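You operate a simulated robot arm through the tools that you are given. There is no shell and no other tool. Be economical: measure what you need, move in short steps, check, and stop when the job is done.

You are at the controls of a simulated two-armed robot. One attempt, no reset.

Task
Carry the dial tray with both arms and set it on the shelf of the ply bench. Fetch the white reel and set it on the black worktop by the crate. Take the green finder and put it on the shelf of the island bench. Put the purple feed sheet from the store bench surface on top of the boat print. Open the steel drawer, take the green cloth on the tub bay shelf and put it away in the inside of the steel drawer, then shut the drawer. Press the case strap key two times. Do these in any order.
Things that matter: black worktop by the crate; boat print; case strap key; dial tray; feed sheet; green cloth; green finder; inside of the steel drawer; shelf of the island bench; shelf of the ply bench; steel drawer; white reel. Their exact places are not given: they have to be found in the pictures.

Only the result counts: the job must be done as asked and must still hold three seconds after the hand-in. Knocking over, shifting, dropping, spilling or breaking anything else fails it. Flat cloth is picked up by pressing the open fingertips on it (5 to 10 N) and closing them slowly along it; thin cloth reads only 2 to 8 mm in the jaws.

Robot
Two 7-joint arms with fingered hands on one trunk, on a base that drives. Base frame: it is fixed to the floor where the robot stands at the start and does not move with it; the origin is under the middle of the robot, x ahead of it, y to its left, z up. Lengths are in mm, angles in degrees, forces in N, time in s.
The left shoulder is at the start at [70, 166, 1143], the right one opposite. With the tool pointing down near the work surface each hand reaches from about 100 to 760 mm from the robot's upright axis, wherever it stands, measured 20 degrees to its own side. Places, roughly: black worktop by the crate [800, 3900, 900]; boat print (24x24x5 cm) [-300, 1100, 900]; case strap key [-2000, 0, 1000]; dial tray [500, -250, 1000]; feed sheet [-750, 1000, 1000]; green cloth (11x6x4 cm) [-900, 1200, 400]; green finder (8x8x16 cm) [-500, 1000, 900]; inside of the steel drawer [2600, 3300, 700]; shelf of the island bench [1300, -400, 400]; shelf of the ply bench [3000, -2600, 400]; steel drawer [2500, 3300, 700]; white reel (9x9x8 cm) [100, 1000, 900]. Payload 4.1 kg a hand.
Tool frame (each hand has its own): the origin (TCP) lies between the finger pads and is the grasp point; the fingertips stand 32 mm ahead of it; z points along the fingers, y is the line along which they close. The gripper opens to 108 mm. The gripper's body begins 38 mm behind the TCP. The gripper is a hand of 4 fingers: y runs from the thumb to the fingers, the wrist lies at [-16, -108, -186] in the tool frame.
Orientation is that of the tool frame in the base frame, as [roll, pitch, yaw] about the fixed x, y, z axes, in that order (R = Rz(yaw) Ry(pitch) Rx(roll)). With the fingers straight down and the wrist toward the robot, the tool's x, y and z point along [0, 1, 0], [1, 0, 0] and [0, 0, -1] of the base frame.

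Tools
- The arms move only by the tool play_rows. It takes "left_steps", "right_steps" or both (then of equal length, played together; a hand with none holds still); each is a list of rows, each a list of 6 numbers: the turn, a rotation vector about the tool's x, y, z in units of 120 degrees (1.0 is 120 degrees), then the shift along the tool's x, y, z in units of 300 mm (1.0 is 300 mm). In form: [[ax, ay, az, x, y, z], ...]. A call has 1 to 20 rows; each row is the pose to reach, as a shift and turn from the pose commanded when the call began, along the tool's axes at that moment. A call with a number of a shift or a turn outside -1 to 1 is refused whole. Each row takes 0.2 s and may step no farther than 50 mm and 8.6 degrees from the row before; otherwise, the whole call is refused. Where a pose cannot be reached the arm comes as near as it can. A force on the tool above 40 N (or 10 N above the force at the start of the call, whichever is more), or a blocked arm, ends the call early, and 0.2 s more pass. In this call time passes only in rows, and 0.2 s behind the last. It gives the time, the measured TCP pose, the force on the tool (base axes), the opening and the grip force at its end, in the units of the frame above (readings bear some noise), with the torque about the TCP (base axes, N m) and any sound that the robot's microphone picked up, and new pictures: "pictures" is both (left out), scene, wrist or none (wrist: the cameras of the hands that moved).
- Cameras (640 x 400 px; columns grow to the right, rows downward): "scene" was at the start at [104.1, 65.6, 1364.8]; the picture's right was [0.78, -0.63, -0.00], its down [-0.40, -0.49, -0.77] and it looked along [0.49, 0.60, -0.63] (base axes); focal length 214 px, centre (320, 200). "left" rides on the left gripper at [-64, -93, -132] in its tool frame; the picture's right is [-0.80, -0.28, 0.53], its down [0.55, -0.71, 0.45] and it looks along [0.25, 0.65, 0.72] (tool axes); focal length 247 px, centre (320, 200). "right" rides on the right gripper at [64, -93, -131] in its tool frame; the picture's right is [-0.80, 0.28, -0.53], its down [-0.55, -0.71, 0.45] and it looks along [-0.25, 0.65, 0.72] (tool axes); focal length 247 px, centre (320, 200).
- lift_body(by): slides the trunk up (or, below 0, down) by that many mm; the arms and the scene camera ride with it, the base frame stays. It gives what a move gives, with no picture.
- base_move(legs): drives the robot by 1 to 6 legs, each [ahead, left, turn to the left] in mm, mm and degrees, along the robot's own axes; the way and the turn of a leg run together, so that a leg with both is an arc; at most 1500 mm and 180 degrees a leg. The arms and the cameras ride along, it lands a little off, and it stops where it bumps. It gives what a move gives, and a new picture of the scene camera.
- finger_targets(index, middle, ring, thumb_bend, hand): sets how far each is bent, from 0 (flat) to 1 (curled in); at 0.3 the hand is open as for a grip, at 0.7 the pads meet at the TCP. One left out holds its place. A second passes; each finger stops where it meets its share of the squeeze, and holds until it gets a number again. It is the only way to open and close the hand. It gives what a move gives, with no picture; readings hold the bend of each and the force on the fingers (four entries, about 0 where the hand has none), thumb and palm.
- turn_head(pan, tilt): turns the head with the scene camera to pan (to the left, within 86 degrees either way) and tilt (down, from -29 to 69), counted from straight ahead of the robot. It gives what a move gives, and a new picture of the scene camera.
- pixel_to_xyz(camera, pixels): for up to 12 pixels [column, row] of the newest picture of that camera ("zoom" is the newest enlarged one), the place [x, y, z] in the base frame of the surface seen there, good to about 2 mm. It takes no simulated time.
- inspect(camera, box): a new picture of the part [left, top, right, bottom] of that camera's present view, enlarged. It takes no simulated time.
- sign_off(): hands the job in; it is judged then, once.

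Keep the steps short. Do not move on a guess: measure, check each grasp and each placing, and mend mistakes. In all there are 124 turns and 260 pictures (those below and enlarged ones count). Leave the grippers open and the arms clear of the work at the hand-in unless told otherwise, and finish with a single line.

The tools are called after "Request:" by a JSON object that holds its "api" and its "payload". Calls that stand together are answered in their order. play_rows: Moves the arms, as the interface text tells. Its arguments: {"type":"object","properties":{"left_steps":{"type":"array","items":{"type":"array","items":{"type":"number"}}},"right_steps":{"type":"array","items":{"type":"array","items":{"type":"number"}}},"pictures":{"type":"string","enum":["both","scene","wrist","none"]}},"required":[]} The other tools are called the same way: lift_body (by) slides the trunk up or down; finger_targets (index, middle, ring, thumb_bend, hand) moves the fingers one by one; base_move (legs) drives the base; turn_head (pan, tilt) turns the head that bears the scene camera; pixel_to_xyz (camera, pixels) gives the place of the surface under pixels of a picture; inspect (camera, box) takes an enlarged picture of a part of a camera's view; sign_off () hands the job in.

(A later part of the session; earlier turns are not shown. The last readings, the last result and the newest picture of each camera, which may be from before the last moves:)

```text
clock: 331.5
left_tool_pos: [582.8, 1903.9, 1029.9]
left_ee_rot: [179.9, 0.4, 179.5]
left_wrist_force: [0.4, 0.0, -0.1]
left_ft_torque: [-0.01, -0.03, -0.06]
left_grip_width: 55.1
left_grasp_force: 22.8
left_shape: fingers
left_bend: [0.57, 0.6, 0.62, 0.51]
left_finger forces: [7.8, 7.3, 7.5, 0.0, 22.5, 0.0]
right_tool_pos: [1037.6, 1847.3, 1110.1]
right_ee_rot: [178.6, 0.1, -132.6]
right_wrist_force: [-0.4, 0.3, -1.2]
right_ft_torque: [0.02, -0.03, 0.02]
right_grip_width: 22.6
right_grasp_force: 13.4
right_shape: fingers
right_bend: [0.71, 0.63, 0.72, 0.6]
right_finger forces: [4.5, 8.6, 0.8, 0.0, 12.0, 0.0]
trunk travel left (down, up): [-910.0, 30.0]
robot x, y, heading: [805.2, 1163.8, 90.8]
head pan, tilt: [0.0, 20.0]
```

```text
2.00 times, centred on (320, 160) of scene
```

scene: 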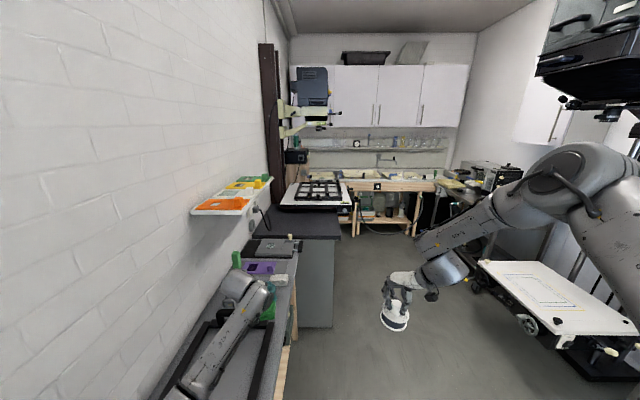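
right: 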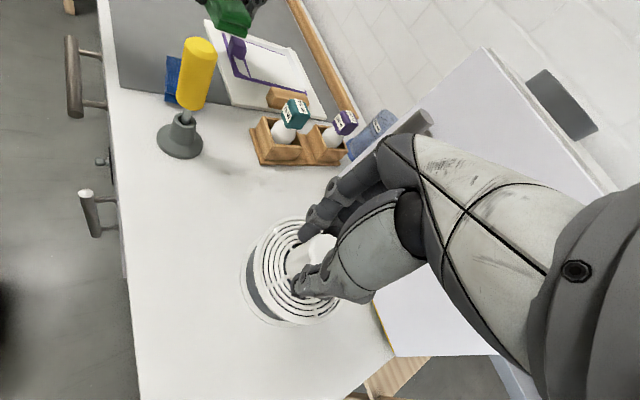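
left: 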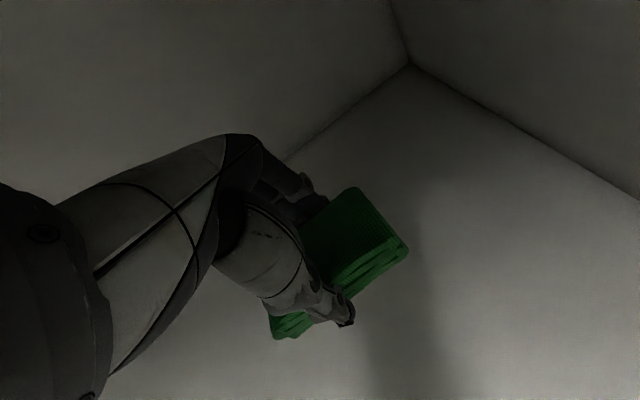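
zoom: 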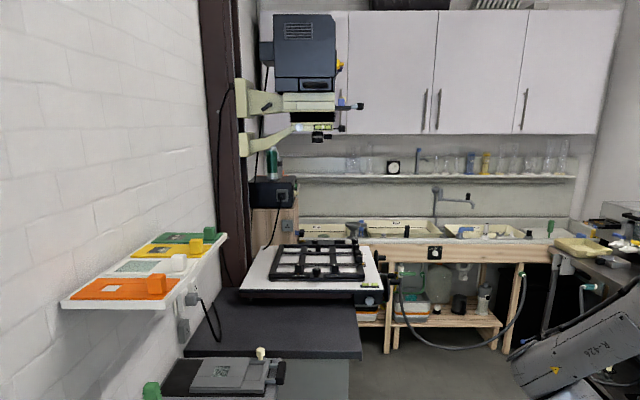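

Request:
{"api": "pixel_to_xyz", "payload": {"camera": "zoom", "pixels": [[270, 330], [340, 345], [240, 305], [400, 240], [480, 240], [590, 250], [550, 380], [340, 230], [230, 345], [310, 290], [640, 290], [450, 300]]}}

Request:
{"api": "turn_head", "payload": {"pan": -40, "tilt": 20}}

```text
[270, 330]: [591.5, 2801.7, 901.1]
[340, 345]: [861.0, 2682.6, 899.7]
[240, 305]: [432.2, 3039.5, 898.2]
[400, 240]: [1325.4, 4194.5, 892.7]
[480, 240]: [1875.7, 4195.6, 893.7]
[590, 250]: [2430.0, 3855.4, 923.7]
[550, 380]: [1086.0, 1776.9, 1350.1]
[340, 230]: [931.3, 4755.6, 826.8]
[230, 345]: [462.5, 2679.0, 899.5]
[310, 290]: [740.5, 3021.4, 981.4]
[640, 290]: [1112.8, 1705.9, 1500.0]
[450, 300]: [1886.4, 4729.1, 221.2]
```

```text
clock: 332.6
left_tool_pos: [582.3, 1906.4, 1030.0]
left_ee_rot: [179.9, 0.3, 179.5]
left_wrist_force: [0.1, 0.5, -0.2]
left_ft_torque: [-0.02, 0.01, -0.02]
left_grip_width: 54.8
left_grasp_force: 22.5
left_shape: fingers
left_bend: [0.57, 0.6, 0.62, 0.51]
left_finger forces: [7.8, 7.3, 7.5, 0.0, 22.5, 0.0]
right_tool_pos: [1036.6, 1846.6, 1111.1]
right_ee_rot: [178.5, -0.1, -132.7]
right_wrist_force: [-0.4, 0.3, 0.1]
right_ft_torque: [0.01, 0.01, -0.01]
right_grip_width: 22.6
right_grasp_force: 13.0
right_shape: fingers
right_bend: [0.71, 0.63, 0.72, 0.6]
right_finger forces: [4.5, 8.7, 1.0, 0.1, 12.0, 0.1]
trunk travel left (down, up): [-910.0, 30.0]
robot x, y, heading: [800.7, 1164.1, 90.3]
head pan, tilt: [-40.0, 20.0]
```

scene: 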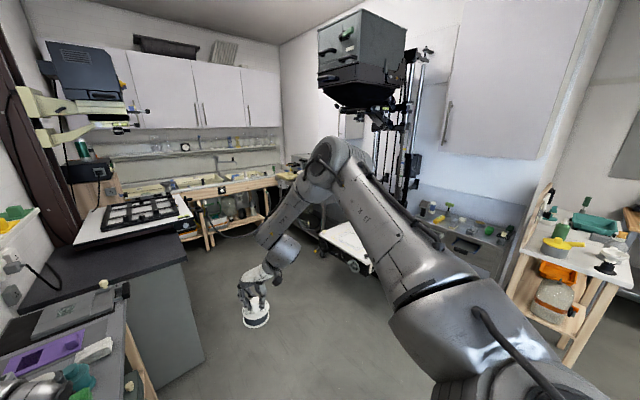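

Request:
{"api": "pixel_to_xyz", "payload": {"camera": "scene", "pixels": [[322, 232], [350, 270], [300, 215], [180, 205], [188, 240], [110, 200], [205, 195], [280, 185], [240, 260], [465, 250], [320, 195], [150, 250]]}}

Request:
{"api": "inspect", "payload": {"camera": "scene", "box": [60, 140, 340, 300]}}

```text
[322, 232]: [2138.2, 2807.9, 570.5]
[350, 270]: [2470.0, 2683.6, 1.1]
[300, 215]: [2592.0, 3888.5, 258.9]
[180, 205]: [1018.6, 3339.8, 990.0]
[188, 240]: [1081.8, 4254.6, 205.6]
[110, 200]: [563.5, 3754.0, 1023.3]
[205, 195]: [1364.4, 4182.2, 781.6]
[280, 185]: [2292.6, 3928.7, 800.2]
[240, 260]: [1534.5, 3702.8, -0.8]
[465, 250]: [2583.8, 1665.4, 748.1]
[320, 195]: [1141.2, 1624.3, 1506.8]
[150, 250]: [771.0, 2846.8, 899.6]
```

```text
2.29 times, centred on (200, 220) of scene
```

zoom: 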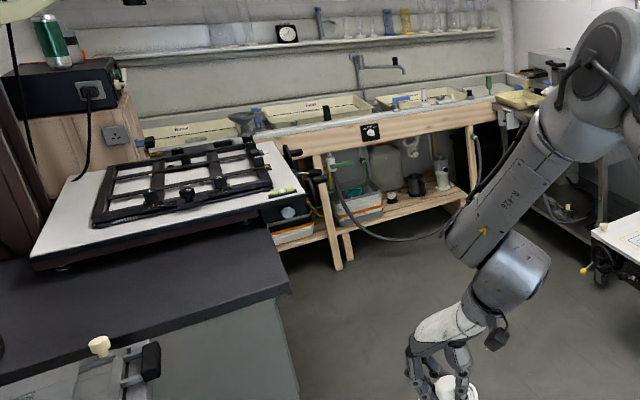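

Driving up the aisle, turning to face the black worktop, and moving alongside so the reel is over (800, 3900).

Request:
{"api": "lift_body", "payload": {"by": 29}}

Request:
{"api": "base_move", "payload": {"legs": [[700, -680, 0], [1200, 0, 0], [0, 0, 90], [0, -560, 0]]}}

Request:
{"api": "turn_head", "payload": {"pan": -20, "tilt": 40}}

Request:
{"api": "inspect", "payload": {"camera": "scene", "box": [160, 60, 480, 280]}}

Request:
{"api": "pixel_to_xyz", "payload": {"camera": "zoom", "pixels": [[320, 200], [360, 240], [280, 240], [400, 200], [320, 280], [400, 280], [240, 200], [320, 320], [440, 240], [360, 160], [480, 200], [240, 280]]}}

```text
clock: 333.3
left_tool_pos: [582.0, 1904.9, 1059.5]
left_ee_rot: [179.8, 0.3, 179.5]
left_wrist_force: [-0.4, 0.7, -0.9]
left_ft_torque: [-0.05, 0.02, -0.02]
left_grip_width: 54.6
left_grasp_force: 22.4
left_shape: fingers
left_bend: [0.57, 0.6, 0.62, 0.51]
left_finger forces: [7.8, 7.2, 7.5, 0.1, 22.5, 0.1]
right_tool_pos: [1037.2, 1846.6, 1138.8]
right_ee_rot: [178.6, 0.0, -132.6]
right_wrist_force: [0.5, 0.2, -0.6]
right_ft_torque: [-0.02, -0.01, -0.04]
right_grip_width: 22.2
right_grasp_force: 13.2
right_shape: fingers
right_bend: [0.71, 0.63, 0.72, 0.6]
right_finger forces: [4.4, 8.7, 0.9, 0.0, 12.0, 0.0]
trunk travel left (down, up): [-939.0, 1.0]
robot x, y, heading: [806.4, 1164.2, 90.6]
head pan, tilt: [-40.0, 20.0]
```

```text
clock: 345.8
left_tool_pos: [918.6, 3659.5, 1067.9]
left_ee_rot: [178.6, 1.6, -153.6]
left_wrist_force: [5.6, 16.2, 7.9]
left_ft_torque: [0.61, 0.07, -0.59]
left_grip_width: 51.0
left_grasp_force: 22.1
left_shape: fingers
left_bend: [0.57, 0.62, 0.59, 0.53]
left_finger forces: [11.5, 5.2, 14.6, 0.1, 13.7, 0.0]
right_tool_pos: [1335.3, 3810.4, 1137.2]
right_ee_rot: [178.6, -0.1, -104.3]
right_wrist_force: [0.2, 0.4, -0.4]
right_ft_torque: [0.01, -0.02, 0.0]
right_grip_width: 22.1
right_grasp_force: 13.3
right_shape: fingers
right_bend: [0.71, 0.63, 0.72, 0.61]
right_finger forces: [4.5, 8.5, 1.0, 0.1, 12.2, 0.1]
trunk travel left (down, up): [-939.0, 1.0]
robot x, y, heading: [1450.6, 3094.6, 118.9]
head pan, tilt: [-40.0, 20.0]
stopped in leg 3: the force on the tool passed its limit at 66 N (the readings are from after the stop); the commanded pose is now the measured one
```

scene: 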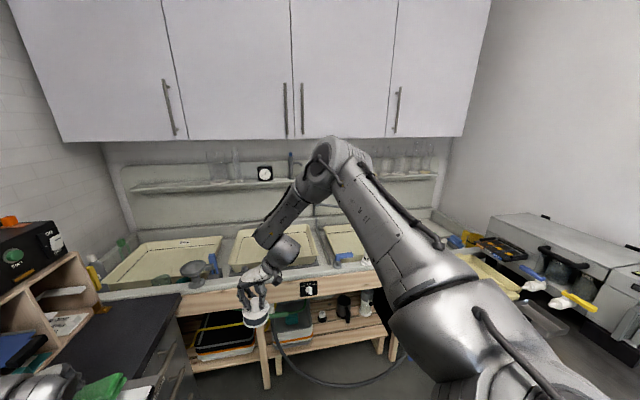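

```text
clock: 346.6
left_tool_pos: [917.8, 3657.6, 1068.5]
left_ee_rot: [178.8, 1.4, -153.3]
left_wrist_force: [3.5, 26.5, 14.7]
left_ft_torque: [0.99, 0.37, -0.73]
left_grip_width: 51.0
left_grasp_force: 26.4
left_shape: fingers
left_bend: [0.56, 0.61, 0.58, 0.53]
left_finger forces: [13.5, 9.1, 19.2, 0.1, 11.3, 0.1]
right_tool_pos: [1337.4, 3811.4, 1137.9]
right_ee_rot: [178.6, -0.2, -104.4]
right_wrist_force: [0.6, -0.6, -0.4]
right_ft_torque: [-0.02, 0.01, 0.01]
right_grip_width: 22.3
right_grasp_force: 13.3
right_shape: fingers
right_bend: [0.71, 0.63, 0.72, 0.61]
right_finger forces: [4.4, 8.6, 0.9, 0.0, 12.2, 0.0]
trunk travel left (down, up): [-939.0, 1.0]
robot x, y, heading: [1451.6, 3095.8, 118.9]
head pan, tilt: [-20.0, 40.0]
```

scene: 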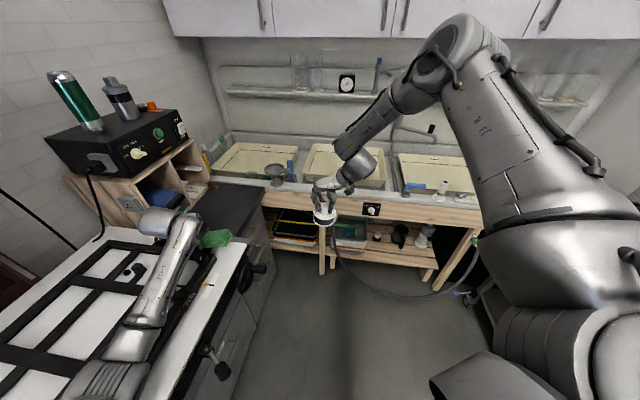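

```text
1.82 times, centred on (320, 170) of scene
```

zoom: 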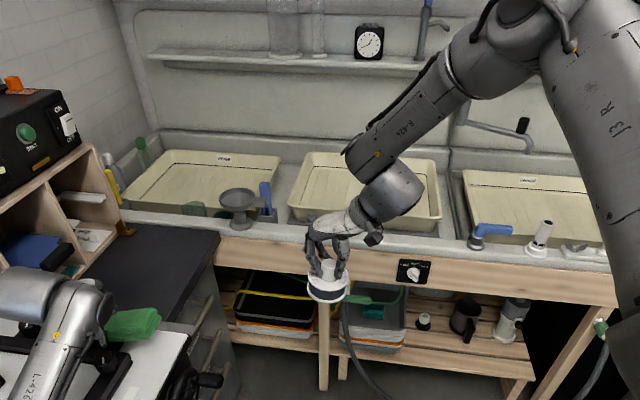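

```text
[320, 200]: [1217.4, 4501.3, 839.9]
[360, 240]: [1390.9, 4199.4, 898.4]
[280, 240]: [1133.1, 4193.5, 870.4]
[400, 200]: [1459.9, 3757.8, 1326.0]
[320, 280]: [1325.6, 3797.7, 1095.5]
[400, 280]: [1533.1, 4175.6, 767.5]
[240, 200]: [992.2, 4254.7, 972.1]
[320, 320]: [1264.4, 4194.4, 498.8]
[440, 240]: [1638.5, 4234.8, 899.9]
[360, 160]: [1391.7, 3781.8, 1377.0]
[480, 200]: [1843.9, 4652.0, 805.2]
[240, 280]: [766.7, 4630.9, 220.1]
```

The left fingers brushed the easel's raised handle during the turn. Lifting both hands straight up first, and measuring the free black surface.

Request:
{"api": "play_rows", "payload": {"left_steps": [[0, 0, 0, 0, 0, -0.1], [0, 0, 0, 0, 0, -0.24], [0, 0, 0, 0, 0, -0.38], [0, 0, 0, 0, 0, -0.5]], "right_steps": [[0, 0, 0, 0, 0, -0.1], [0, 0, 0, 0, 0, -0.2], [0, 0, 0, 0, 0, -0.3], [0, 0, 0, 0, 0, -0.3]], "pictures": "scene"}}

Request:
{"api": "pixel_to_xyz", "payload": {"camera": "scene", "pixels": [[235, 195], [215, 205], [245, 210], [230, 220], [190, 205], [250, 190], [240, 270], [215, 245], [205, 285], [150, 220], [225, 190], [205, 215]]}}

```text
clock: 347.6
left_tool_pos: [912.4, 3648.0, 1217.4]
left_ee_rot: [178.9, 1.3, -153.2]
left_wrist_force: [0.5, -0.5, -0.3]
left_ft_torque: [0.01, 0.03, 0.0]
left_grip_width: 51.5
left_grasp_force: 12.5
left_shape: fingers
left_bend: [0.56, 0.71, 0.71, 0.53]
left_finger forces: [12.5, 0.0, 0.1, 0.0, 12.4, 0.0]
right_tool_pos: [1336.0, 3806.5, 1230.1]
right_ee_rot: [178.2, -0.2, -104.0]
right_wrist_force: [0.6, -0.3, -0.5]
right_ft_torque: [0.0, 0.02, 0.03]
right_grip_width: 22.5
right_grasp_force: 13.1
right_shape: fingers
right_bend: [0.71, 0.63, 0.72, 0.61]
right_finger forces: [4.5, 8.6, 1.1, 0.1, 12.2, 0.0]
trunk travel left (down, up): [-939.0, 1.0]
robot x, y, heading: [1451.5, 3092.9, 119.2]
head pan, tilt: [-20.0, 40.0]
```

scene: 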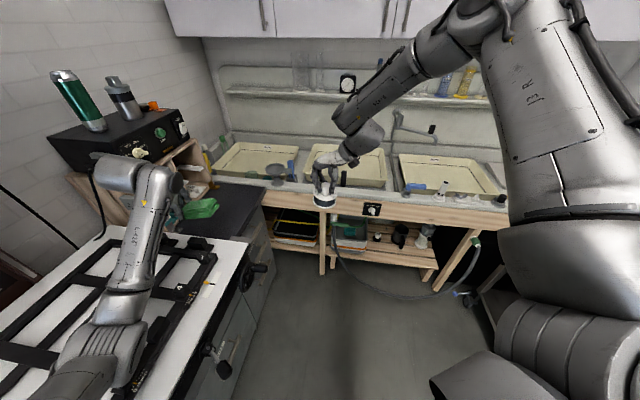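

```text
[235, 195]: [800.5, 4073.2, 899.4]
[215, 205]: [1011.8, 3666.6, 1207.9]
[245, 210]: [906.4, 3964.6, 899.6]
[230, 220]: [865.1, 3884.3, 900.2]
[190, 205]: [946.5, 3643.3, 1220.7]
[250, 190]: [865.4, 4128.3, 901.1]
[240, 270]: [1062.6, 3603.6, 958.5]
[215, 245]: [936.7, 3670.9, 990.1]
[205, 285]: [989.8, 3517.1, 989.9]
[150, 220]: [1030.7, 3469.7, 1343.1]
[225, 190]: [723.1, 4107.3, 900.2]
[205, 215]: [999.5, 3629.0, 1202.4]
```

Request:
{"api": "base_move", "payload": {"legs": [[0, 0, 60.5], [-41, -610, 0]]}}

Request:
{"api": "turn_head", "payload": {"pan": -25, "tilt": 45}}

Request:
{"api": "inspect", "payload": {"camera": "right", "box": [0, 0, 640, 400]}}

```text
clock: 353.8
left_tool_pos: [743.9, 3497.0, 1215.8]
left_ee_rot: [178.8, 1.6, -91.5]
left_wrist_force: [0.0, 0.6, -0.6]
left_ft_torque: [0.01, 0.01, -0.01]
left_grip_width: 51.2
left_grasp_force: 11.7
left_shape: fingers
left_bend: [0.56, 0.71, 0.71, 0.53]
left_finger forces: [11.8, 0.0, 0.1, 0.1, 11.6, 0.0]
right_tool_pos: [804.6, 3943.8, 1230.2]
right_ee_rot: [178.1, -0.1, -42.4]
right_wrist_force: [-0.4, -0.3, -1.0]
right_ft_torque: [-0.01, 0.0, 0.0]
right_grip_width: 21.9
right_grasp_force: 12.5
right_shape: fingers
right_bend: [0.71, 0.63, 0.72, 0.61]
right_finger forces: [4.2, 8.4, 0.8, 0.0, 11.7, 0.1]
trunk travel left (down, up): [-939.0, 1.0]
robot x, y, heading: [1486.9, 3708.2, -179.2]
head pan, tilt: [-20.0, 40.0]
```

scene: 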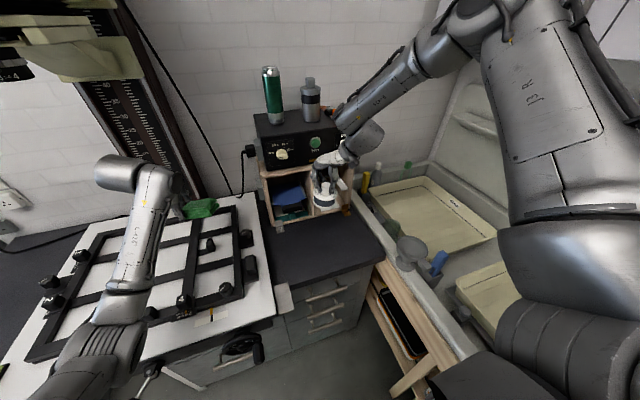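

```text
clock: 354.5
left_tool_pos: [743.2, 3496.7, 1217.2]
left_ee_rot: [178.8, 1.4, -91.5]
left_wrist_force: [0.8, 0.3, -0.7]
left_ft_torque: [-0.01, -0.01, 0.0]
left_grip_width: 51.1
left_grasp_force: 11.5
left_shape: fingers
left_bend: [0.56, 0.71, 0.71, 0.53]
left_finger forces: [11.8, 0.1, 0.0, 0.0, 11.7, 0.0]
right_tool_pos: [803.4, 3945.5, 1230.0]
right_ee_rot: [178.2, 0.0, -42.4]
right_wrist_force: [0.5, -0.7, -0.4]
right_ft_torque: [-0.01, -0.03, 0.0]
right_grip_width: 21.8
right_grasp_force: 12.6
right_shape: fingers
right_bend: [0.71, 0.63, 0.72, 0.61]
right_finger forces: [4.2, 8.4, 0.8, 0.0, 11.7, 0.0]
trunk travel left (down, up): [-939.0, 1.0]
robot x, y, heading: [1483.8, 3714.4, -179.3]
head pan, tilt: [-25.0, 45.0]
```

scene: 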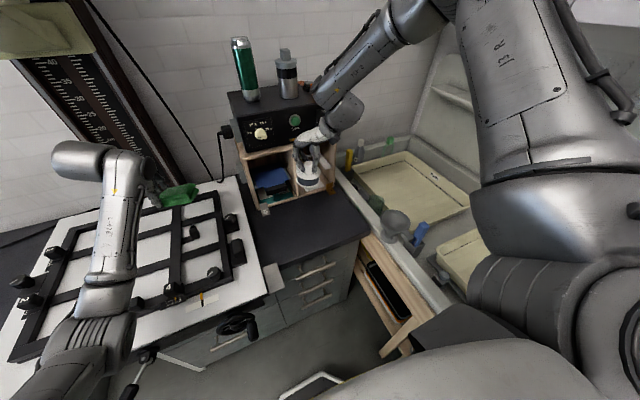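

```text
1.00 times, centred on (320, 200) of right (not enlarged: the box is as wide or as high as the picture)
```

zoom: 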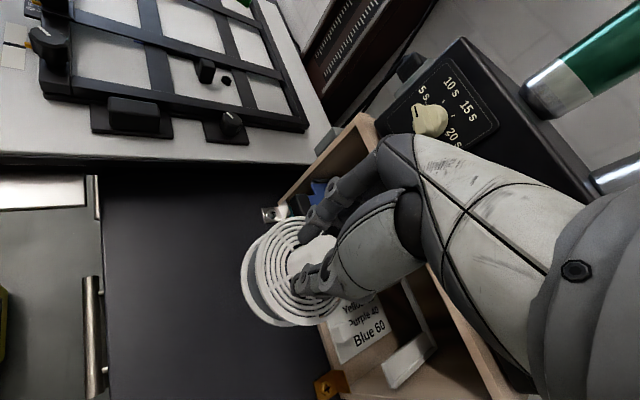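

Reel is held above the worktop by the crate. Shifting 60 mm out from the crate and lowering to the black surface, then releasing.

Request:
{"api": "play_rows", "payload": {"right_steps": [[0, 0, 0, 0.09, -0.06, 0], [0, 0, 0, 0.175, -0.115, 0.05], [0, 0, 0, 0.175, -0.115, 0.18], [0, 0, 0, 0.175, -0.115, 0.32], [0, 0, 0, 0.175, -0.115, 0.46], [0, 0, 0, 0.175, -0.115, 0.6], [0, 0, 0, 0.175, -0.115, 0.72], [0, 0, 0, 0.175, -0.115, 0.79], [0, 0, 0, 0.175, -0.115, 0.82]], "pictures": "scene"}}

Request:
{"api": "inspect", "payload": {"camera": "scene", "box": [220, 110, 400, 260]}}

```text
clock: 356.5
left_tool_pos: [742.5, 3496.9, 1216.1]
left_ee_rot: [178.9, 1.4, -91.5]
left_wrist_force: [0.0, 0.3, -1.0]
left_ft_torque: [-0.02, 0.06, -0.01]
left_grip_width: 51.1
left_grasp_force: 11.7
left_shape: fingers
left_bend: [0.56, 0.71, 0.71, 0.53]
left_finger forces: [11.8, 0.0, 0.0, 0.0, 11.7, 0.1]
right_tool_pos: [858.2, 3928.6, 984.7]
right_ee_rot: [178.0, -0.1, -42.3]
right_wrist_force: [0.3, 0.0, -1.1]
right_ft_torque: [0.01, -0.01, 0.0]
right_grip_width: 21.7
right_grasp_force: 12.3
right_shape: fingers
right_bend: [0.71, 0.63, 0.72, 0.61]
right_finger forces: [4.5, 8.5, 1.0, 0.0, 11.7, 0.0]
trunk travel left (down, up): [-939.0, 1.0]
robot x, y, heading: [1486.4, 3711.6, -179.4]
head pan, tilt: [-25.0, 45.0]
```

scene: 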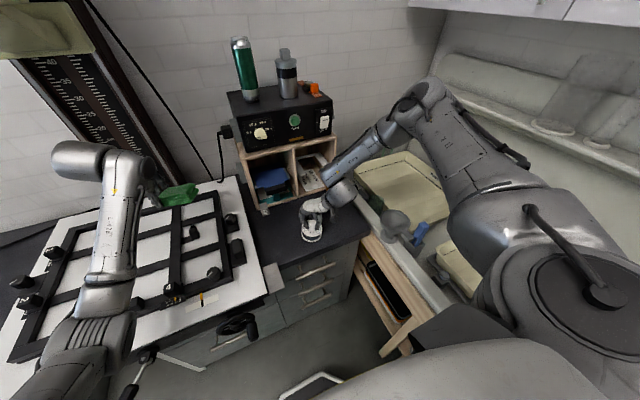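

```text
2.67 times, centred on (310, 185) of scene
```

zoom: 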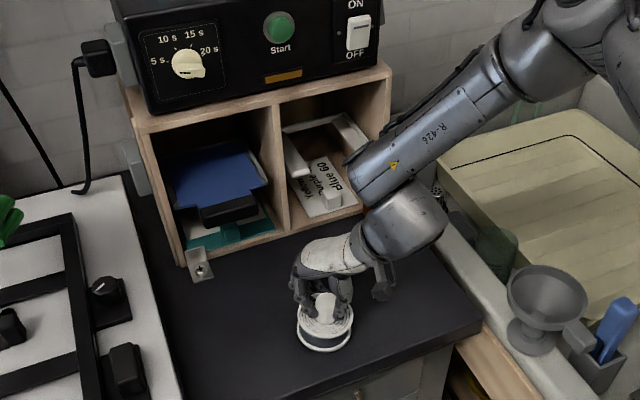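

Reel is right above the surface. Lowering the last 3 mm, releasing, and lifting away.

Request:
{"api": "play_rows", "payload": {"right_steps": [[0, 0, 0, 0, 0, 0.006], [0, 0, 0, 0, 0, 0.011]], "pictures": "none"}}

Request:
{"api": "finger_targets", "payload": {"hand": "right", "index": 0.4, "middle": 0.4, "ring": 0.4, "thumb_bend": 0.4}}

Request:
{"api": "play_rows", "payload": {"right_steps": [[0, 0, 0, 0, 0, -0.1], [0, 0, 0, 0, 0, -0.25], [0, 0, 0, 0, 0, -0.4], [0, 0, 0, 0, 0, -0.55], [0, 0, 0, 0, 0, -0.7], [0, 0, 0, 0, 0, -0.83]], "pictures": "scene"}}

Request:
{"api": "turn_head", "payload": {"pan": -86, "tilt": 20}}

```text
clock: 357.1
left_tool_pos: [743.1, 3498.1, 1216.7]
left_ee_rot: [178.8, 1.4, -91.5]
left_wrist_force: [0.1, 0.0, -0.7]
left_ft_torque: [0.01, -0.02, -0.02]
left_grip_width: 50.9
left_grasp_force: 11.7
left_shape: fingers
left_bend: [0.56, 0.71, 0.71, 0.53]
left_finger forces: [11.7, 0.0, 0.0, 0.0, 11.7, 0.1]
right_tool_pos: [858.6, 3928.1, 980.6]
right_ee_rot: [178.1, -0.1, -42.6]
right_wrist_force: [-0.7, -0.3, 4.4]
right_ft_torque: [0.12, -0.1, 0.02]
right_grip_width: 21.3
right_grasp_force: 14.1
right_shape: fingers
right_bend: [0.71, 0.63, 0.72, 0.61]
right_finger forces: [5.2, 9.1, 1.7, 0.1, 12.6, 0.0]
trunk travel left (down, up): [-939.0, 1.0]
robot x, y, heading: [1483.8, 3710.4, -179.1]
head pan, tilt: [-25.0, 45.0]
```

```text
clock: 358.1
left_tool_pos: [743.5, 3496.4, 1216.9]
left_ee_rot: [178.8, 1.4, -91.6]
left_wrist_force: [-0.5, 0.3, -0.7]
left_ft_torque: [-0.03, -0.01, 0.01]
left_grip_width: 51.2
left_grasp_force: 11.8
left_shape: fingers
left_bend: [0.56, 0.71, 0.71, 0.53]
left_finger forces: [11.7, 0.1, 0.1, 0.1, 11.6, 0.0]
right_tool_pos: [858.9, 3929.3, 980.4]
right_ee_rot: [178.2, -0.2, -42.4]
right_wrist_force: [0.1, 0.0, 0.4]
right_ft_torque: [0.02, -0.02, 0.0]
right_grip_width: 81.8
right_grasp_force: 0.0
right_shape: fingers
right_bend: [0.4, 0.4, 0.4, 0.4]
right_finger forces: [0.0, 0.0, 0.0, 0.0, 0.1, 0.1]
trunk travel left (down, up): [-939.0, 1.0]
robot x, y, heading: [1488.6, 3710.0, -179.3]
head pan, tilt: [-25.0, 45.0]
```

```text
clock: 359.5
left_tool_pos: [744.5, 3497.2, 1216.8]
left_ee_rot: [178.7, 1.5, -91.5]
left_wrist_force: [0.0, 0.2, -1.4]
left_ft_torque: [-0.02, 0.0, 0.0]
left_grip_width: 51.1
left_grasp_force: 11.8
left_shape: fingers
left_bend: [0.56, 0.71, 0.71, 0.53]
left_finger forces: [11.6, 0.1, 0.0, 0.1, 11.6, 0.0]
right_tool_pos: [865.6, 3934.4, 1225.9]
right_ee_rot: [177.8, -0.1, -42.4]
right_wrist_force: [0.1, -0.3, 2.5]
right_ft_torque: [0.0, -0.01, 0.02]
right_grip_width: 82.4
right_grasp_force: 0.1
right_shape: fingers
right_bend: [0.4, 0.4, 0.4, 0.4]
right_finger forces: [0.0, 0.0, 0.1, 0.1, 0.0, 0.1]
right hand out of reach, approached as far as the arm can: row 6
trunk travel left (down, up): [-939.0, 1.0]
robot x, y, heading: [1483.7, 3708.9, -179.7]
head pan, tilt: [-25.0, 45.0]
```

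scene: 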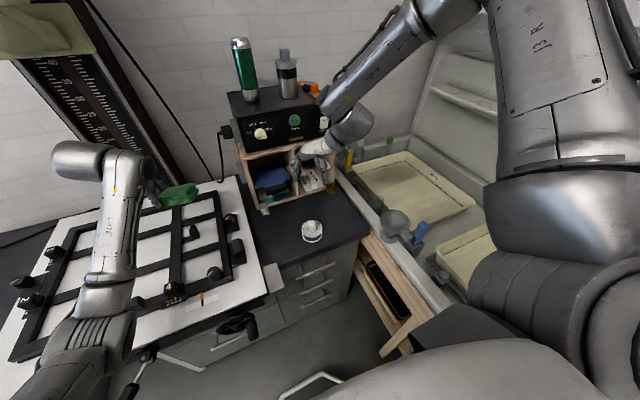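

```text
clock: 360.8
left_tool_pos: [744.0, 3497.2, 1216.1]
left_ee_rot: [178.7, 1.5, -91.6]
left_wrist_force: [0.6, -0.3, -0.8]
left_ft_torque: [0.0, 0.01, -0.01]
left_grip_width: 51.3
left_grasp_force: 11.4
left_shape: fingers
left_bend: [0.56, 0.71, 0.71, 0.53]
left_finger forces: [11.7, 0.0, 0.1, 0.0, 11.7, 0.1]
right_tool_pos: [864.2, 3935.4, 1225.4]
right_ee_rot: [177.8, -0.1, -42.4]
right_wrist_force: [-0.1, -0.7, -0.5]
right_ft_torque: [-0.02, 0.01, -0.01]
right_grip_width: 82.3
right_grasp_force: 0.0
right_shape: fingers
right_bend: [0.4, 0.4, 0.4, 0.4]
right_finger forces: [0.0, 0.0, 0.1, 0.1, 0.1, 0.0]
trunk travel left (down, up): [-939.0, 1.0]
robot x, y, heading: [1482.2, 3712.9, -179.3]
head pan, tilt: [-85.9, 20.0]
```

scene: 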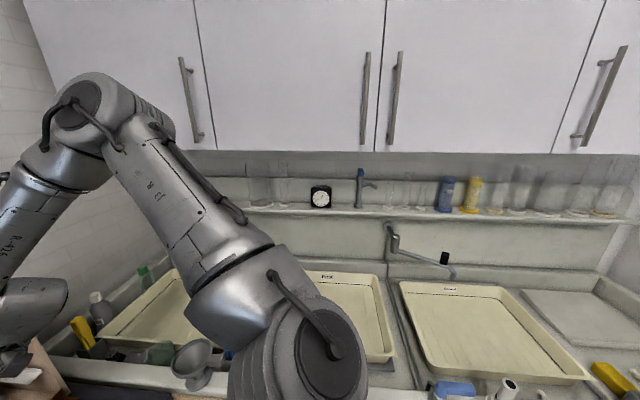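

Reel stands on the black worktop. Few turns remain: drive to face the steel drawer and look.

Request:
{"api": "base_move", "payload": {"legs": [[-150, 0, 0], [0, 380, 0], [0, 0, 179.5]]}}

Request:
{"api": "turn_head", "payload": {"pan": 0, "tilt": 35}}

Request:
{"api": "inspect", "payload": {"camera": "scene", "box": [160, 120, 480, 330]}}

Request:
{"api": "pixel_to_xyz", "payload": {"camera": "zoom", "pixels": [[320, 200], [320, 240], [320, 260], [320, 280], [320, 300], [320, 320], [240, 260], [400, 260], [240, 300], [400, 300], [160, 280], [480, 280]]}}

```text
clock: 371.5
left_tool_pos: [2382.4, 3536.4, 1216.6]
left_ee_rot: [178.8, 1.4, 87.8]
left_wrist_force: [0.3, -0.1, -0.1]
left_ft_torque: [0.04, 0.0, 0.02]
left_grip_width: 50.2
left_grasp_force: 10.9
left_shape: fingers
left_bend: [0.56, 0.71, 0.71, 0.53]
left_finger forces: [10.9, 0.0, 0.0, 0.1, 10.8, 0.0]
right_tool_pos: [2256.4, 3100.7, 1225.7]
right_ee_rot: [177.8, -0.2, 137.0]
right_wrist_force: [0.8, 0.6, -0.3]
right_ft_torque: [-0.03, 0.03, 0.04]
right_grip_width: 82.4
right_grasp_force: 0.0
right_shape: fingers
right_bend: [0.4, 0.4, 0.4, 0.4]
right_finger forces: [0.1, 0.0, 0.0, 0.0, 0.1, 0.0]
trunk travel left (down, up): [-939.0, 1.0]
robot x, y, heading: [1637.4, 3330.6, 0.1]
head pan, tilt: [-85.9, 20.0]
```

scene: 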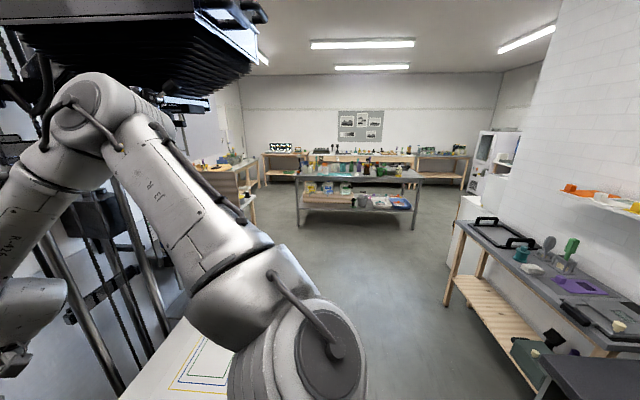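

```text
clock: 373.1
left_tool_pos: [2380.9, 3537.2, 1216.7]
left_ee_rot: [178.8, 1.4, 87.8]
left_wrist_force: [0.3, 0.1, -1.0]
left_ft_torque: [-0.03, -0.06, 0.0]
left_grip_width: 50.3
left_grasp_force: 10.5
left_shape: fingers
left_bend: [0.56, 0.71, 0.71, 0.53]
left_finger forces: [10.9, 0.1, 0.1, 0.0, 10.9, 0.0]
right_tool_pos: [2256.5, 3100.3, 1226.1]
right_ee_rot: [177.8, -0.1, 136.8]
right_wrist_force: [0.3, -0.5, -1.0]
right_ft_torque: [-0.02, -0.02, 0.02]
right_grip_width: 81.8
right_grasp_force: 0.0
right_shape: fingers
right_bend: [0.4, 0.4, 0.4, 0.4]
right_finger forces: [0.1, 0.0, 0.1, 0.1, 0.0, 0.0]
trunk travel left (down, up): [-939.0, 1.0]
robot x, y, heading: [1635.5, 3333.2, -0.0]
head pan, tilt: [0.0, 35.0]
```

scene: 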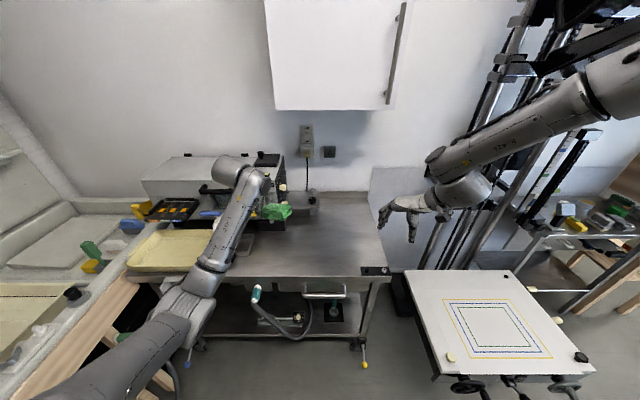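

```text
1.90 times, centred on (320, 225) of scene
```

zoom: 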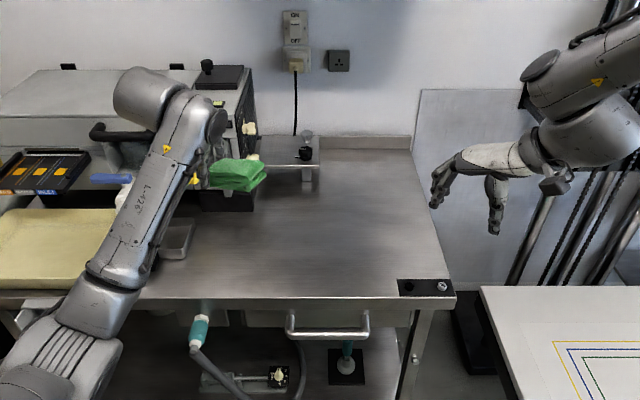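

```text
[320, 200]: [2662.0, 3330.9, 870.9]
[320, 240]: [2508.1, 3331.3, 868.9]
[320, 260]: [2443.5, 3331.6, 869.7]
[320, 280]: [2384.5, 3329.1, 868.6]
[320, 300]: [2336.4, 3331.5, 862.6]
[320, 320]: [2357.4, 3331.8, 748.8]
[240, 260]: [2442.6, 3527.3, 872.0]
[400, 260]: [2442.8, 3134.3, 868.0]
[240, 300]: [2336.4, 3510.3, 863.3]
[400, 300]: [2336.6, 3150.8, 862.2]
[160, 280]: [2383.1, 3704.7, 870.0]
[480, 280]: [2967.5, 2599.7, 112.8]
```

Measuring the bar handle under the steel bench, then backing off and lowering the trunk so the hands clear the bench.

Request:
{"api": "pixel_to_xyz", "payload": {"camera": "zoom", "pixels": [[300, 332], [328, 332], [360, 332], [290, 318], [368, 318], [328, 338], [328, 325], [270, 318], [390, 318], [250, 320], [405, 320], [328, 345]]}}

Request:
{"api": "base_move", "payload": {"legs": [[-400, 0, 0]]}}

Request:
{"api": "lift_body", "payload": {"by": -400}}

Request:
{"api": "turn_head", "payload": {"pan": 0, "tilt": 25}}

Request:
{"api": "inspect", "payload": {"camera": "scene", "box": [240, 160, 400, 270]}}

```text
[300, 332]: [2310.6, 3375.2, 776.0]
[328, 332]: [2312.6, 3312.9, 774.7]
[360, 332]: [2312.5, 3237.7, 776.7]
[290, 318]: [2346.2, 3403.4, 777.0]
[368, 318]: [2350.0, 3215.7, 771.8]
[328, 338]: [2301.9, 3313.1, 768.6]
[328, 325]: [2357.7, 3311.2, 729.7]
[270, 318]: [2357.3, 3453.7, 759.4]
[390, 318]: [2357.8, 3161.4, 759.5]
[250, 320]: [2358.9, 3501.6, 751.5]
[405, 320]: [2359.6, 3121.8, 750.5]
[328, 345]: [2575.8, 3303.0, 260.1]
```

```text
clock: 375.2
left_tool_pos: [2065.2, 3538.7, 1206.8]
left_ee_rot: [179.6, 1.6, 88.2]
left_wrist_force: [1.0, -0.2, -0.7]
left_ft_torque: [0.04, 0.02, -0.02]
left_grip_width: 50.0
left_grasp_force: 11.1
left_shape: fingers
left_bend: [0.56, 0.71, 0.71, 0.53]
left_finger forces: [11.0, 0.1, 0.1, 0.0, 10.9, 0.0]
right_tool_pos: [1943.4, 3102.6, 1217.9]
right_ee_rot: [178.5, -0.5, 137.2]
right_wrist_force: [-0.3, -0.4, 0.9]
right_ft_torque: [-0.03, 0.02, 0.02]
right_grip_width: 82.2
right_grasp_force: 0.0
right_shape: fingers
right_bend: [0.4, 0.4, 0.4, 0.4]
right_finger forces: [0.0, 0.0, 0.0, 0.0, 0.0, 0.0]
trunk travel left (down, up): [-939.0, 1.0]
robot x, y, heading: [1307.9, 3328.8, 0.2]
head pan, tilt: [0.0, 35.0]
stopped in leg 1: the robot was blocked; the commanded pose is now the measured one
```

scene: 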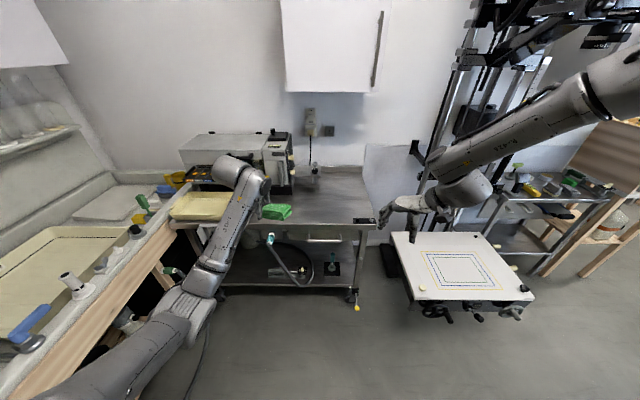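

```text
clock: 379.1
left_tool_pos: [2059.3, 3539.1, 803.7]
left_ee_rot: [179.9, 1.3, 88.4]
left_wrist_force: [-0.1, -0.3, -1.5]
left_ft_torque: [0.03, -0.01, 0.01]
left_grip_width: 50.2
left_grasp_force: 10.9
left_shape: fingers
left_bend: [0.56, 0.71, 0.71, 0.53]
left_finger forces: [10.9, 0.0, 0.2, 0.0, 10.9, 0.0]
right_tool_pos: [1936.5, 3101.7, 812.4]
right_ee_rot: [178.5, -0.9, 137.5]
right_wrist_force: [-1.0, 0.6, -1.7]
right_ft_torque: [0.01, -0.01, 0.02]
right_grip_width: 82.5
right_grasp_force: 0.0
right_shape: fingers
right_bend: [0.4, 0.4, 0.4, 0.4]
right_finger forces: [0.0, 0.0, 0.1, 0.1, 0.0, 0.1]
trunk travel left (down, up): [-539.0, 401.0]
robot x, y, heading: [1304.5, 3326.0, 0.5]
head pan, tilt: [0.0, 35.0]
```

```text
clock: 379.8
left_tool_pos: [2061.1, 3530.2, 804.3]
left_ee_rot: [179.8, 1.2, 87.9]
left_wrist_force: [0.1, 0.7, -0.4]
left_ft_torque: [0.0, -0.01, -0.01]
left_grip_width: 50.2
left_grasp_force: 10.3
left_shape: fingers
left_bend: [0.56, 0.71, 0.71, 0.53]
left_finger forces: [10.9, 0.1, 0.0, 0.1, 10.8, 0.0]
right_tool_pos: [1935.0, 3094.8, 813.5]
right_ee_rot: [178.4, -1.0, 136.9]
right_wrist_force: [-0.3, -0.3, -0.6]
right_ft_torque: [0.0, -0.01, -0.02]
right_grip_width: 82.3
right_grasp_force: 0.0
right_shape: fingers
right_bend: [0.4, 0.4, 0.4, 0.4]
right_finger forces: [0.0, 0.0, 0.0, 0.0, 0.0, 0.0]
trunk travel left (down, up): [-539.0, 401.0]
robot x, y, heading: [1306.6, 3328.9, 0.1]
head pan, tilt: [0.0, 25.0]
```

scene: 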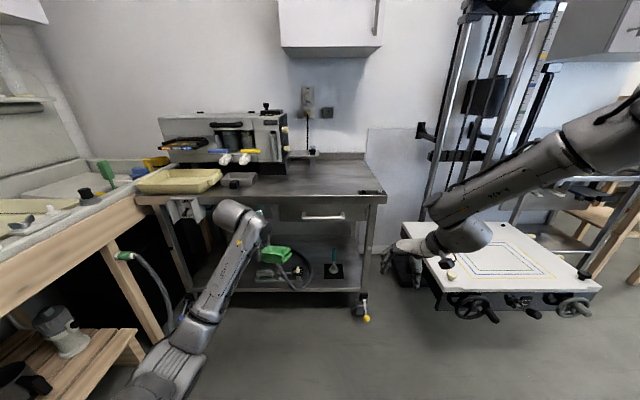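

```text
3.64 times, centred on (320, 215) of scene
```

zoom: 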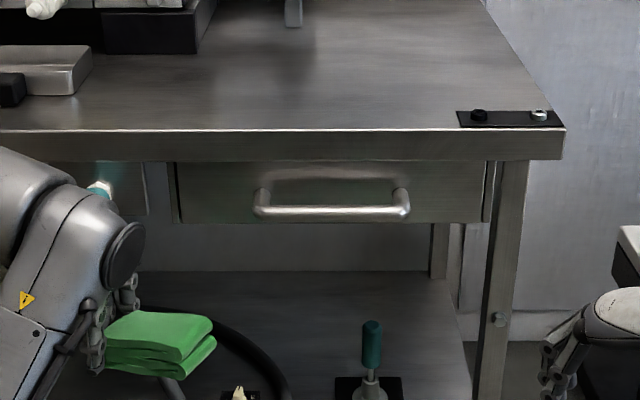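

The bar handle is at (2307, 3225–3395, 772). Turning the right hand to point forward with vertical closing, at handle height.

Request:
{"api": "play_rows", "payload": {"right_steps": [[-0.0587, -0.0254, 0.0254, 0.046, 0.038, 0.011], [-0.1173, -0.0508, 0.0508, 0.092, 0.075, 0.023], [-0.176, -0.0763, 0.0763, 0.138, 0.113, 0.034], [-0.2347, -0.1017, 0.1017, 0.184, 0.151, 0.046], [-0.2933, -0.127, 0.127, 0.23, 0.188, 0.057], [-0.352, -0.1525, 0.1525, 0.2755, 0.226, 0.068], [-0.4107, -0.178, 0.178, 0.321, 0.264, 0.08], [-0.4693, -0.2033, 0.2033, 0.367, 0.301, 0.091], [-0.528, -0.2288, 0.2288, 0.413, 0.339, 0.103], [-0.5867, -0.254, 0.254, 0.459, 0.377, 0.114], [-0.6453, -0.2796, 0.2796, 0.505, 0.414, 0.126], [-0.704, -0.305, 0.305, 0.551, 0.452, 0.137]], "pictures": "scene"}}

```text
clock: 382.4
left_tool_pos: [2060.1, 3534.5, 803.1]
left_ee_rot: [179.9, 1.4, 88.1]
left_wrist_force: [1.0, -0.4, -1.1]
left_ft_torque: [0.01, -0.04, -0.01]
left_grip_width: 50.2
left_grasp_force: 11.2
left_shape: fingers
left_bend: [0.56, 0.71, 0.71, 0.53]
left_finger forces: [10.9, 0.1, 0.0, 0.0, 10.9, 0.0]
right_tool_pos: [1941.6, 3104.5, 781.1]
right_ee_rot: [91.1, -5.2, 99.6]
right_wrist_force: [0.6, 0.6, -0.1]
right_ft_torque: [-0.01, 0.01, 0.0]
right_grip_width: 82.3
right_grasp_force: 0.1
right_shape: fingers
right_bend: [0.4, 0.4, 0.4, 0.4]
right_finger forces: [0.0, 0.0, 0.0, 0.0, 0.1, 0.0]
right hand out of reach, approached as far as the arm can: row 7, 8, 9, 10, 11, 12
trunk travel left (down, up): [-539.0, 401.0]
robot x, y, heading: [1305.7, 3330.7, 0.2]
head pan, tilt: [0.0, 25.0]
```

scene: 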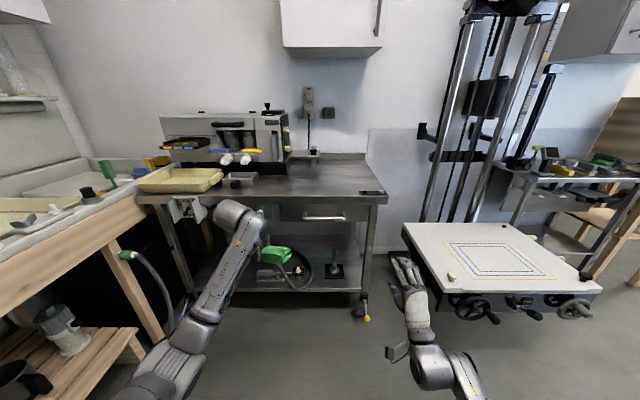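

Right hand points forward at height 781. I'll raise the left (cloth) hand above bench level and strafe so the right hand lines up with the handle.

Request:
{"api": "play_rows", "payload": {"left_steps": [[0, 0, 0, 0, -0.03, -0.155], [0, 0, 0, 0, -0.06, -0.31], [0, 0, 0, 0, -0.09, -0.465], [0, 0, 0, 0, -0.12, -0.62], [0, 0, 0, 0, -0.15, -0.775], [0, 0, 0, 0, -0.18, -0.93]], "pictures": "none"}}

Request:
{"api": "base_move", "payload": {"legs": [[150, 203, 0]]}}

Request:
{"api": "finger_targets", "payload": {"hand": "right", "index": 0.45, "middle": 0.45, "ring": 0.45, "thumb_bend": 0.45}}

```text
clock: 383.8
left_tool_pos: [2003.7, 3542.6, 1083.9]
left_ee_rot: [179.8, 1.3, 88.2]
left_wrist_force: [0.4, 0.8, -0.5]
left_ft_torque: [0.0, -0.04, 0.0]
left_grip_width: 49.7
left_grasp_force: 11.1
left_shape: fingers
left_bend: [0.56, 0.71, 0.71, 0.54]
left_finger forces: [10.7, 0.0, 0.1, 0.0, 10.7, 0.1]
right_tool_pos: [1942.2, 3104.2, 782.7]
right_ee_rot: [91.2, -5.1, 99.7]
right_wrist_force: [0.1, 0.1, 0.0]
right_ft_torque: [-0.03, 0.01, 0.0]
right_grip_width: 82.3
right_grasp_force: 0.0
right_shape: fingers
right_bend: [0.4, 0.4, 0.4, 0.4]
right_finger forces: [0.0, 0.0, 0.0, 0.0, 0.1, 0.0]
trunk travel left (down, up): [-539.0, 401.0]
robot x, y, heading: [1302.0, 3328.5, 0.1]
head pan, tilt: [0.0, 25.0]
```

```text
clock: 384.4
left_tool_pos: [2003.1, 3544.1, 1085.8]
left_ee_rot: [179.7, 1.5, 88.2]
left_wrist_force: [0.0, 0.2, -0.5]
left_ft_torque: [0.0, -0.01, -0.01]
left_grip_width: 49.8
left_grasp_force: 10.5
left_shape: fingers
left_bend: [0.56, 0.71, 0.71, 0.54]
left_finger forces: [10.7, 0.0, 0.1, 0.1, 10.7, 0.1]
right_tool_pos: [1942.5, 3105.6, 786.1]
right_ee_rot: [90.9, -4.9, 99.7]
right_wrist_force: [0.0, -0.2, 0.5]
right_ft_torque: [-0.02, 0.0, 0.02]
right_grip_width: 82.3
right_grasp_force: 0.0
right_shape: fingers
right_bend: [0.4, 0.4, 0.4, 0.4]
right_finger forces: [0.0, 0.1, 0.1, 0.1, 0.0, 0.1]
trunk travel left (down, up): [-539.0, 401.0]
robot x, y, heading: [1308.2, 3331.8, 0.3]
head pan, tilt: [0.0, 25.0]
stopped in leg 1: the robot was blocked; the commanded pose is now the measured one
```

scene: 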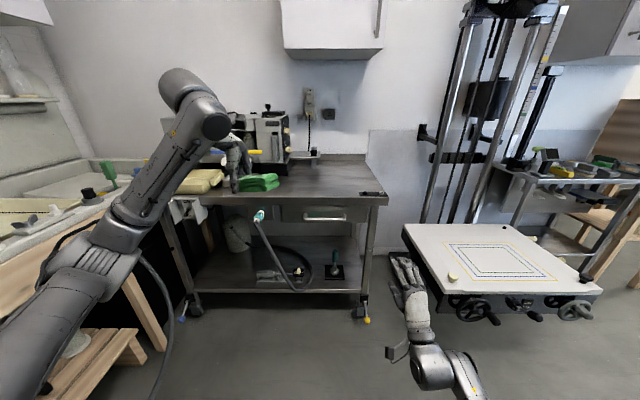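

```text
clock: 385.4
left_tool_pos: [2003.3, 3543.2, 1085.7]
left_ee_rot: [179.8, 1.4, 88.1]
left_wrist_force: [-0.3, 0.2, -1.0]
left_ft_torque: [0.04, -0.02, 0.02]
left_grip_width: 50.0
left_grasp_force: 11.0
left_shape: fingers
left_bend: [0.56, 0.71, 0.71, 0.54]
left_finger forces: [10.7, 0.1, 0.0, 0.0, 10.7, 0.0]
right_tool_pos: [1941.9, 3106.1, 783.7]
right_ee_rot: [91.0, -5.0, 99.7]
right_wrist_force: [0.5, 0.6, 0.3]
right_ft_torque: [-0.02, 0.0, 0.02]
right_grip_width: 69.5
right_grasp_force: 0.1
right_shape: fingers
right_bend: [0.45, 0.45, 0.45, 0.45]
right_finger forces: [0.0, 0.0, 0.0, 0.0, 0.0, 0.0]
trunk travel left (down, up): [-539.0, 401.0]
robot x, y, heading: [1306.8, 3326.5, 0.5]
head pan, tilt: [0.0, 25.0]
```

Request:
{"api": "base_move", "payload": {"legs": [[200, 0, 0], [0, 203, 0]]}}

Request:
{"api": "turn_head", "payload": {"pan": 0, "tilt": 30}}

```text
clock: 386.1
left_tool_pos: [2003.3, 3543.4, 1088.1]
left_ee_rot: [179.7, 1.5, 88.2]
left_wrist_force: [-0.6, -0.2, -0.5]
left_ft_torque: [0.06, 0.0, 0.01]
left_grip_width: 49.8
left_grasp_force: 10.7
left_shape: fingers
left_bend: [0.56, 0.71, 0.71, 0.54]
left_finger forces: [10.7, 0.0, 0.1, 0.0, 10.7, 0.0]
right_tool_pos: [1943.0, 3104.8, 787.4]
right_ee_rot: [90.8, -5.0, 99.9]
right_wrist_force: [0.8, -0.8, 0.1]
right_ft_torque: [0.02, 0.03, 0.02]
right_grip_width: 69.7
right_grasp_force: 0.1
right_shape: fingers
right_bend: [0.45, 0.45, 0.45, 0.45]
right_finger forces: [0.1, 0.0, 0.0, 0.0, 0.1, 0.0]
trunk travel left (down, up): [-539.0, 401.0]
robot x, y, heading: [1311.5, 3331.7, 0.5]
head pan, tilt: [0.0, 25.0]
stopped in leg 1: the robot was blocked; the commanded pose is now the measured one
```

scene: 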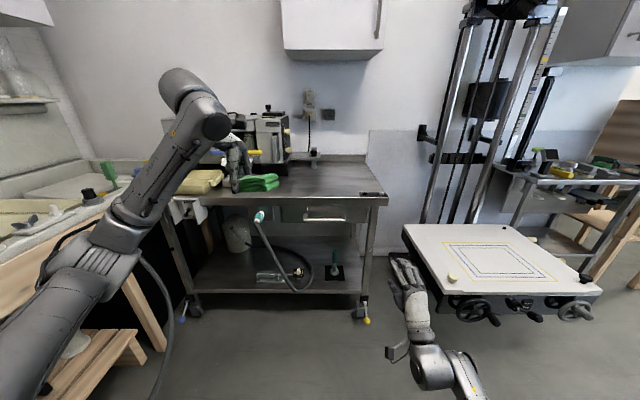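

```text
clock: 386.8
left_tool_pos: [2003.4, 3544.9, 1087.6]
left_ee_rot: [179.7, 1.4, 88.2]
left_wrist_force: [-0.3, 0.6, 0.5]
left_ft_torque: [0.02, -0.01, -0.06]
left_grip_width: 49.9
left_grasp_force: 11.2
left_shape: fingers
left_bend: [0.56, 0.71, 0.71, 0.54]
left_finger forces: [10.7, 0.0, 0.0, 0.0, 10.7, 0.0]
right_tool_pos: [1943.3, 3105.0, 785.0]
right_ee_rot: [90.9, -5.1, 99.6]
right_wrist_force: [-0.1, 1.1, -0.3]
right_ft_torque: [0.0, 0.01, 0.0]
right_grip_width: 69.6
right_grasp_force: 0.0
right_shape: fingers
right_bend: [0.45, 0.45, 0.45, 0.45]
right_finger forces: [0.0, 0.0, 0.0, 0.0, 0.0, 0.0]
trunk travel left (down, up): [-539.0, 401.0]
robot x, y, heading: [1309.0, 3327.3, 0.3]
head pan, tilt: [0.0, 30.0]
```

scene: 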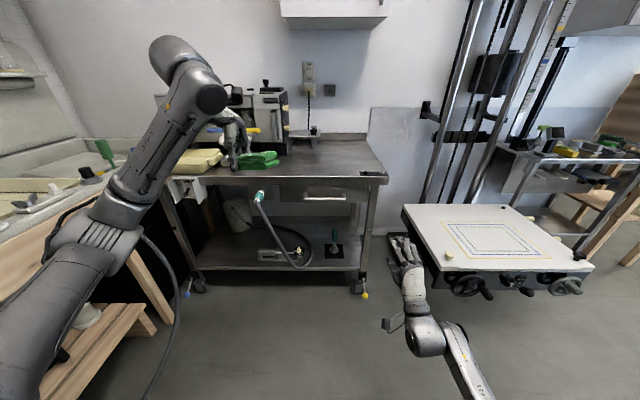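

The base is wedged, likely the left elbow against the sink bench. Raising the trunk to free it and trying again.

Request:
{"api": "lift_body", "payload": {"by": 300}}

Request:
{"api": "base_move", "payload": {"legs": [[120, -60, 0]]}}

```text
clock: 389.8
left_tool_pos: [2007.0, 3544.4, 1386.6]
left_ee_rot: [179.7, 1.3, 88.3]
left_wrist_force: [-0.9, -0.7, -1.3]
left_ft_torque: [0.0, -0.02, 0.0]
left_grip_width: 50.1
left_grasp_force: 10.5
left_shape: fingers
left_bend: [0.56, 0.71, 0.71, 0.54]
left_finger forces: [10.8, 0.1, 0.0, 0.0, 10.6, 0.0]
right_tool_pos: [1946.3, 3106.9, 1086.3]
right_ee_rot: [90.9, -4.9, 99.7]
right_wrist_force: [0.0, 0.0, -0.4]
right_ft_torque: [-0.02, -0.02, 0.0]
right_grip_width: 69.7
right_grasp_force: 0.1
right_shape: fingers
right_bend: [0.45, 0.45, 0.45, 0.45]
right_finger forces: [0.0, 0.0, 0.1, 0.0, 0.0, 0.0]
trunk travel left (down, up): [-839.0, 101.0]
robot x, y, heading: [1308.5, 3326.9, 0.2]
head pan, tilt: [0.0, 30.0]
```

```text
clock: 391.1
left_tool_pos: [2114.3, 3482.8, 1395.9]
left_ee_rot: [179.1, 1.5, 88.0]
left_wrist_force: [0.0, -0.5, -0.6]
left_ft_torque: [0.02, -0.02, 0.02]
left_grip_width: 50.0
left_grasp_force: 10.9
left_shape: fingers
left_bend: [0.56, 0.71, 0.71, 0.54]
left_finger forces: [10.7, 0.1, 0.0, 0.1, 10.7, 0.0]
right_tool_pos: [2057.2, 3044.0, 1094.4]
right_ee_rot: [90.2, -4.8, 99.8]
right_wrist_force: [-0.1, -0.6, 0.1]
right_ft_torque: [0.02, -0.02, 0.03]
right_grip_width: 69.8
right_grasp_force: 0.0
right_shape: fingers
right_bend: [0.45, 0.45, 0.45, 0.45]
right_finger forces: [0.0, 0.0, 0.0, 0.0, 0.0, 0.0]
trunk travel left (down, up): [-839.0, 101.0]
robot x, y, heading: [1431.6, 3266.7, 0.2]
head pan, tilt: [0.0, 30.0]
```

scene: 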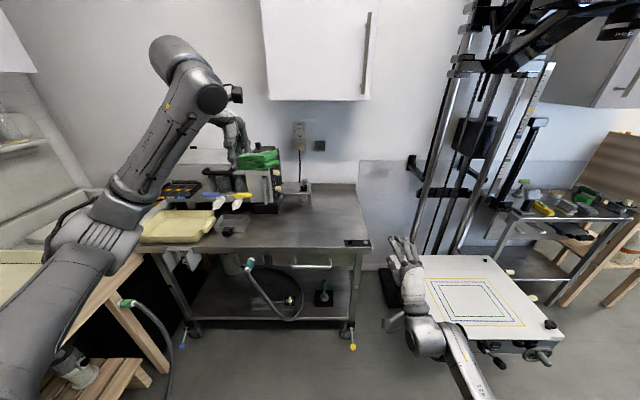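

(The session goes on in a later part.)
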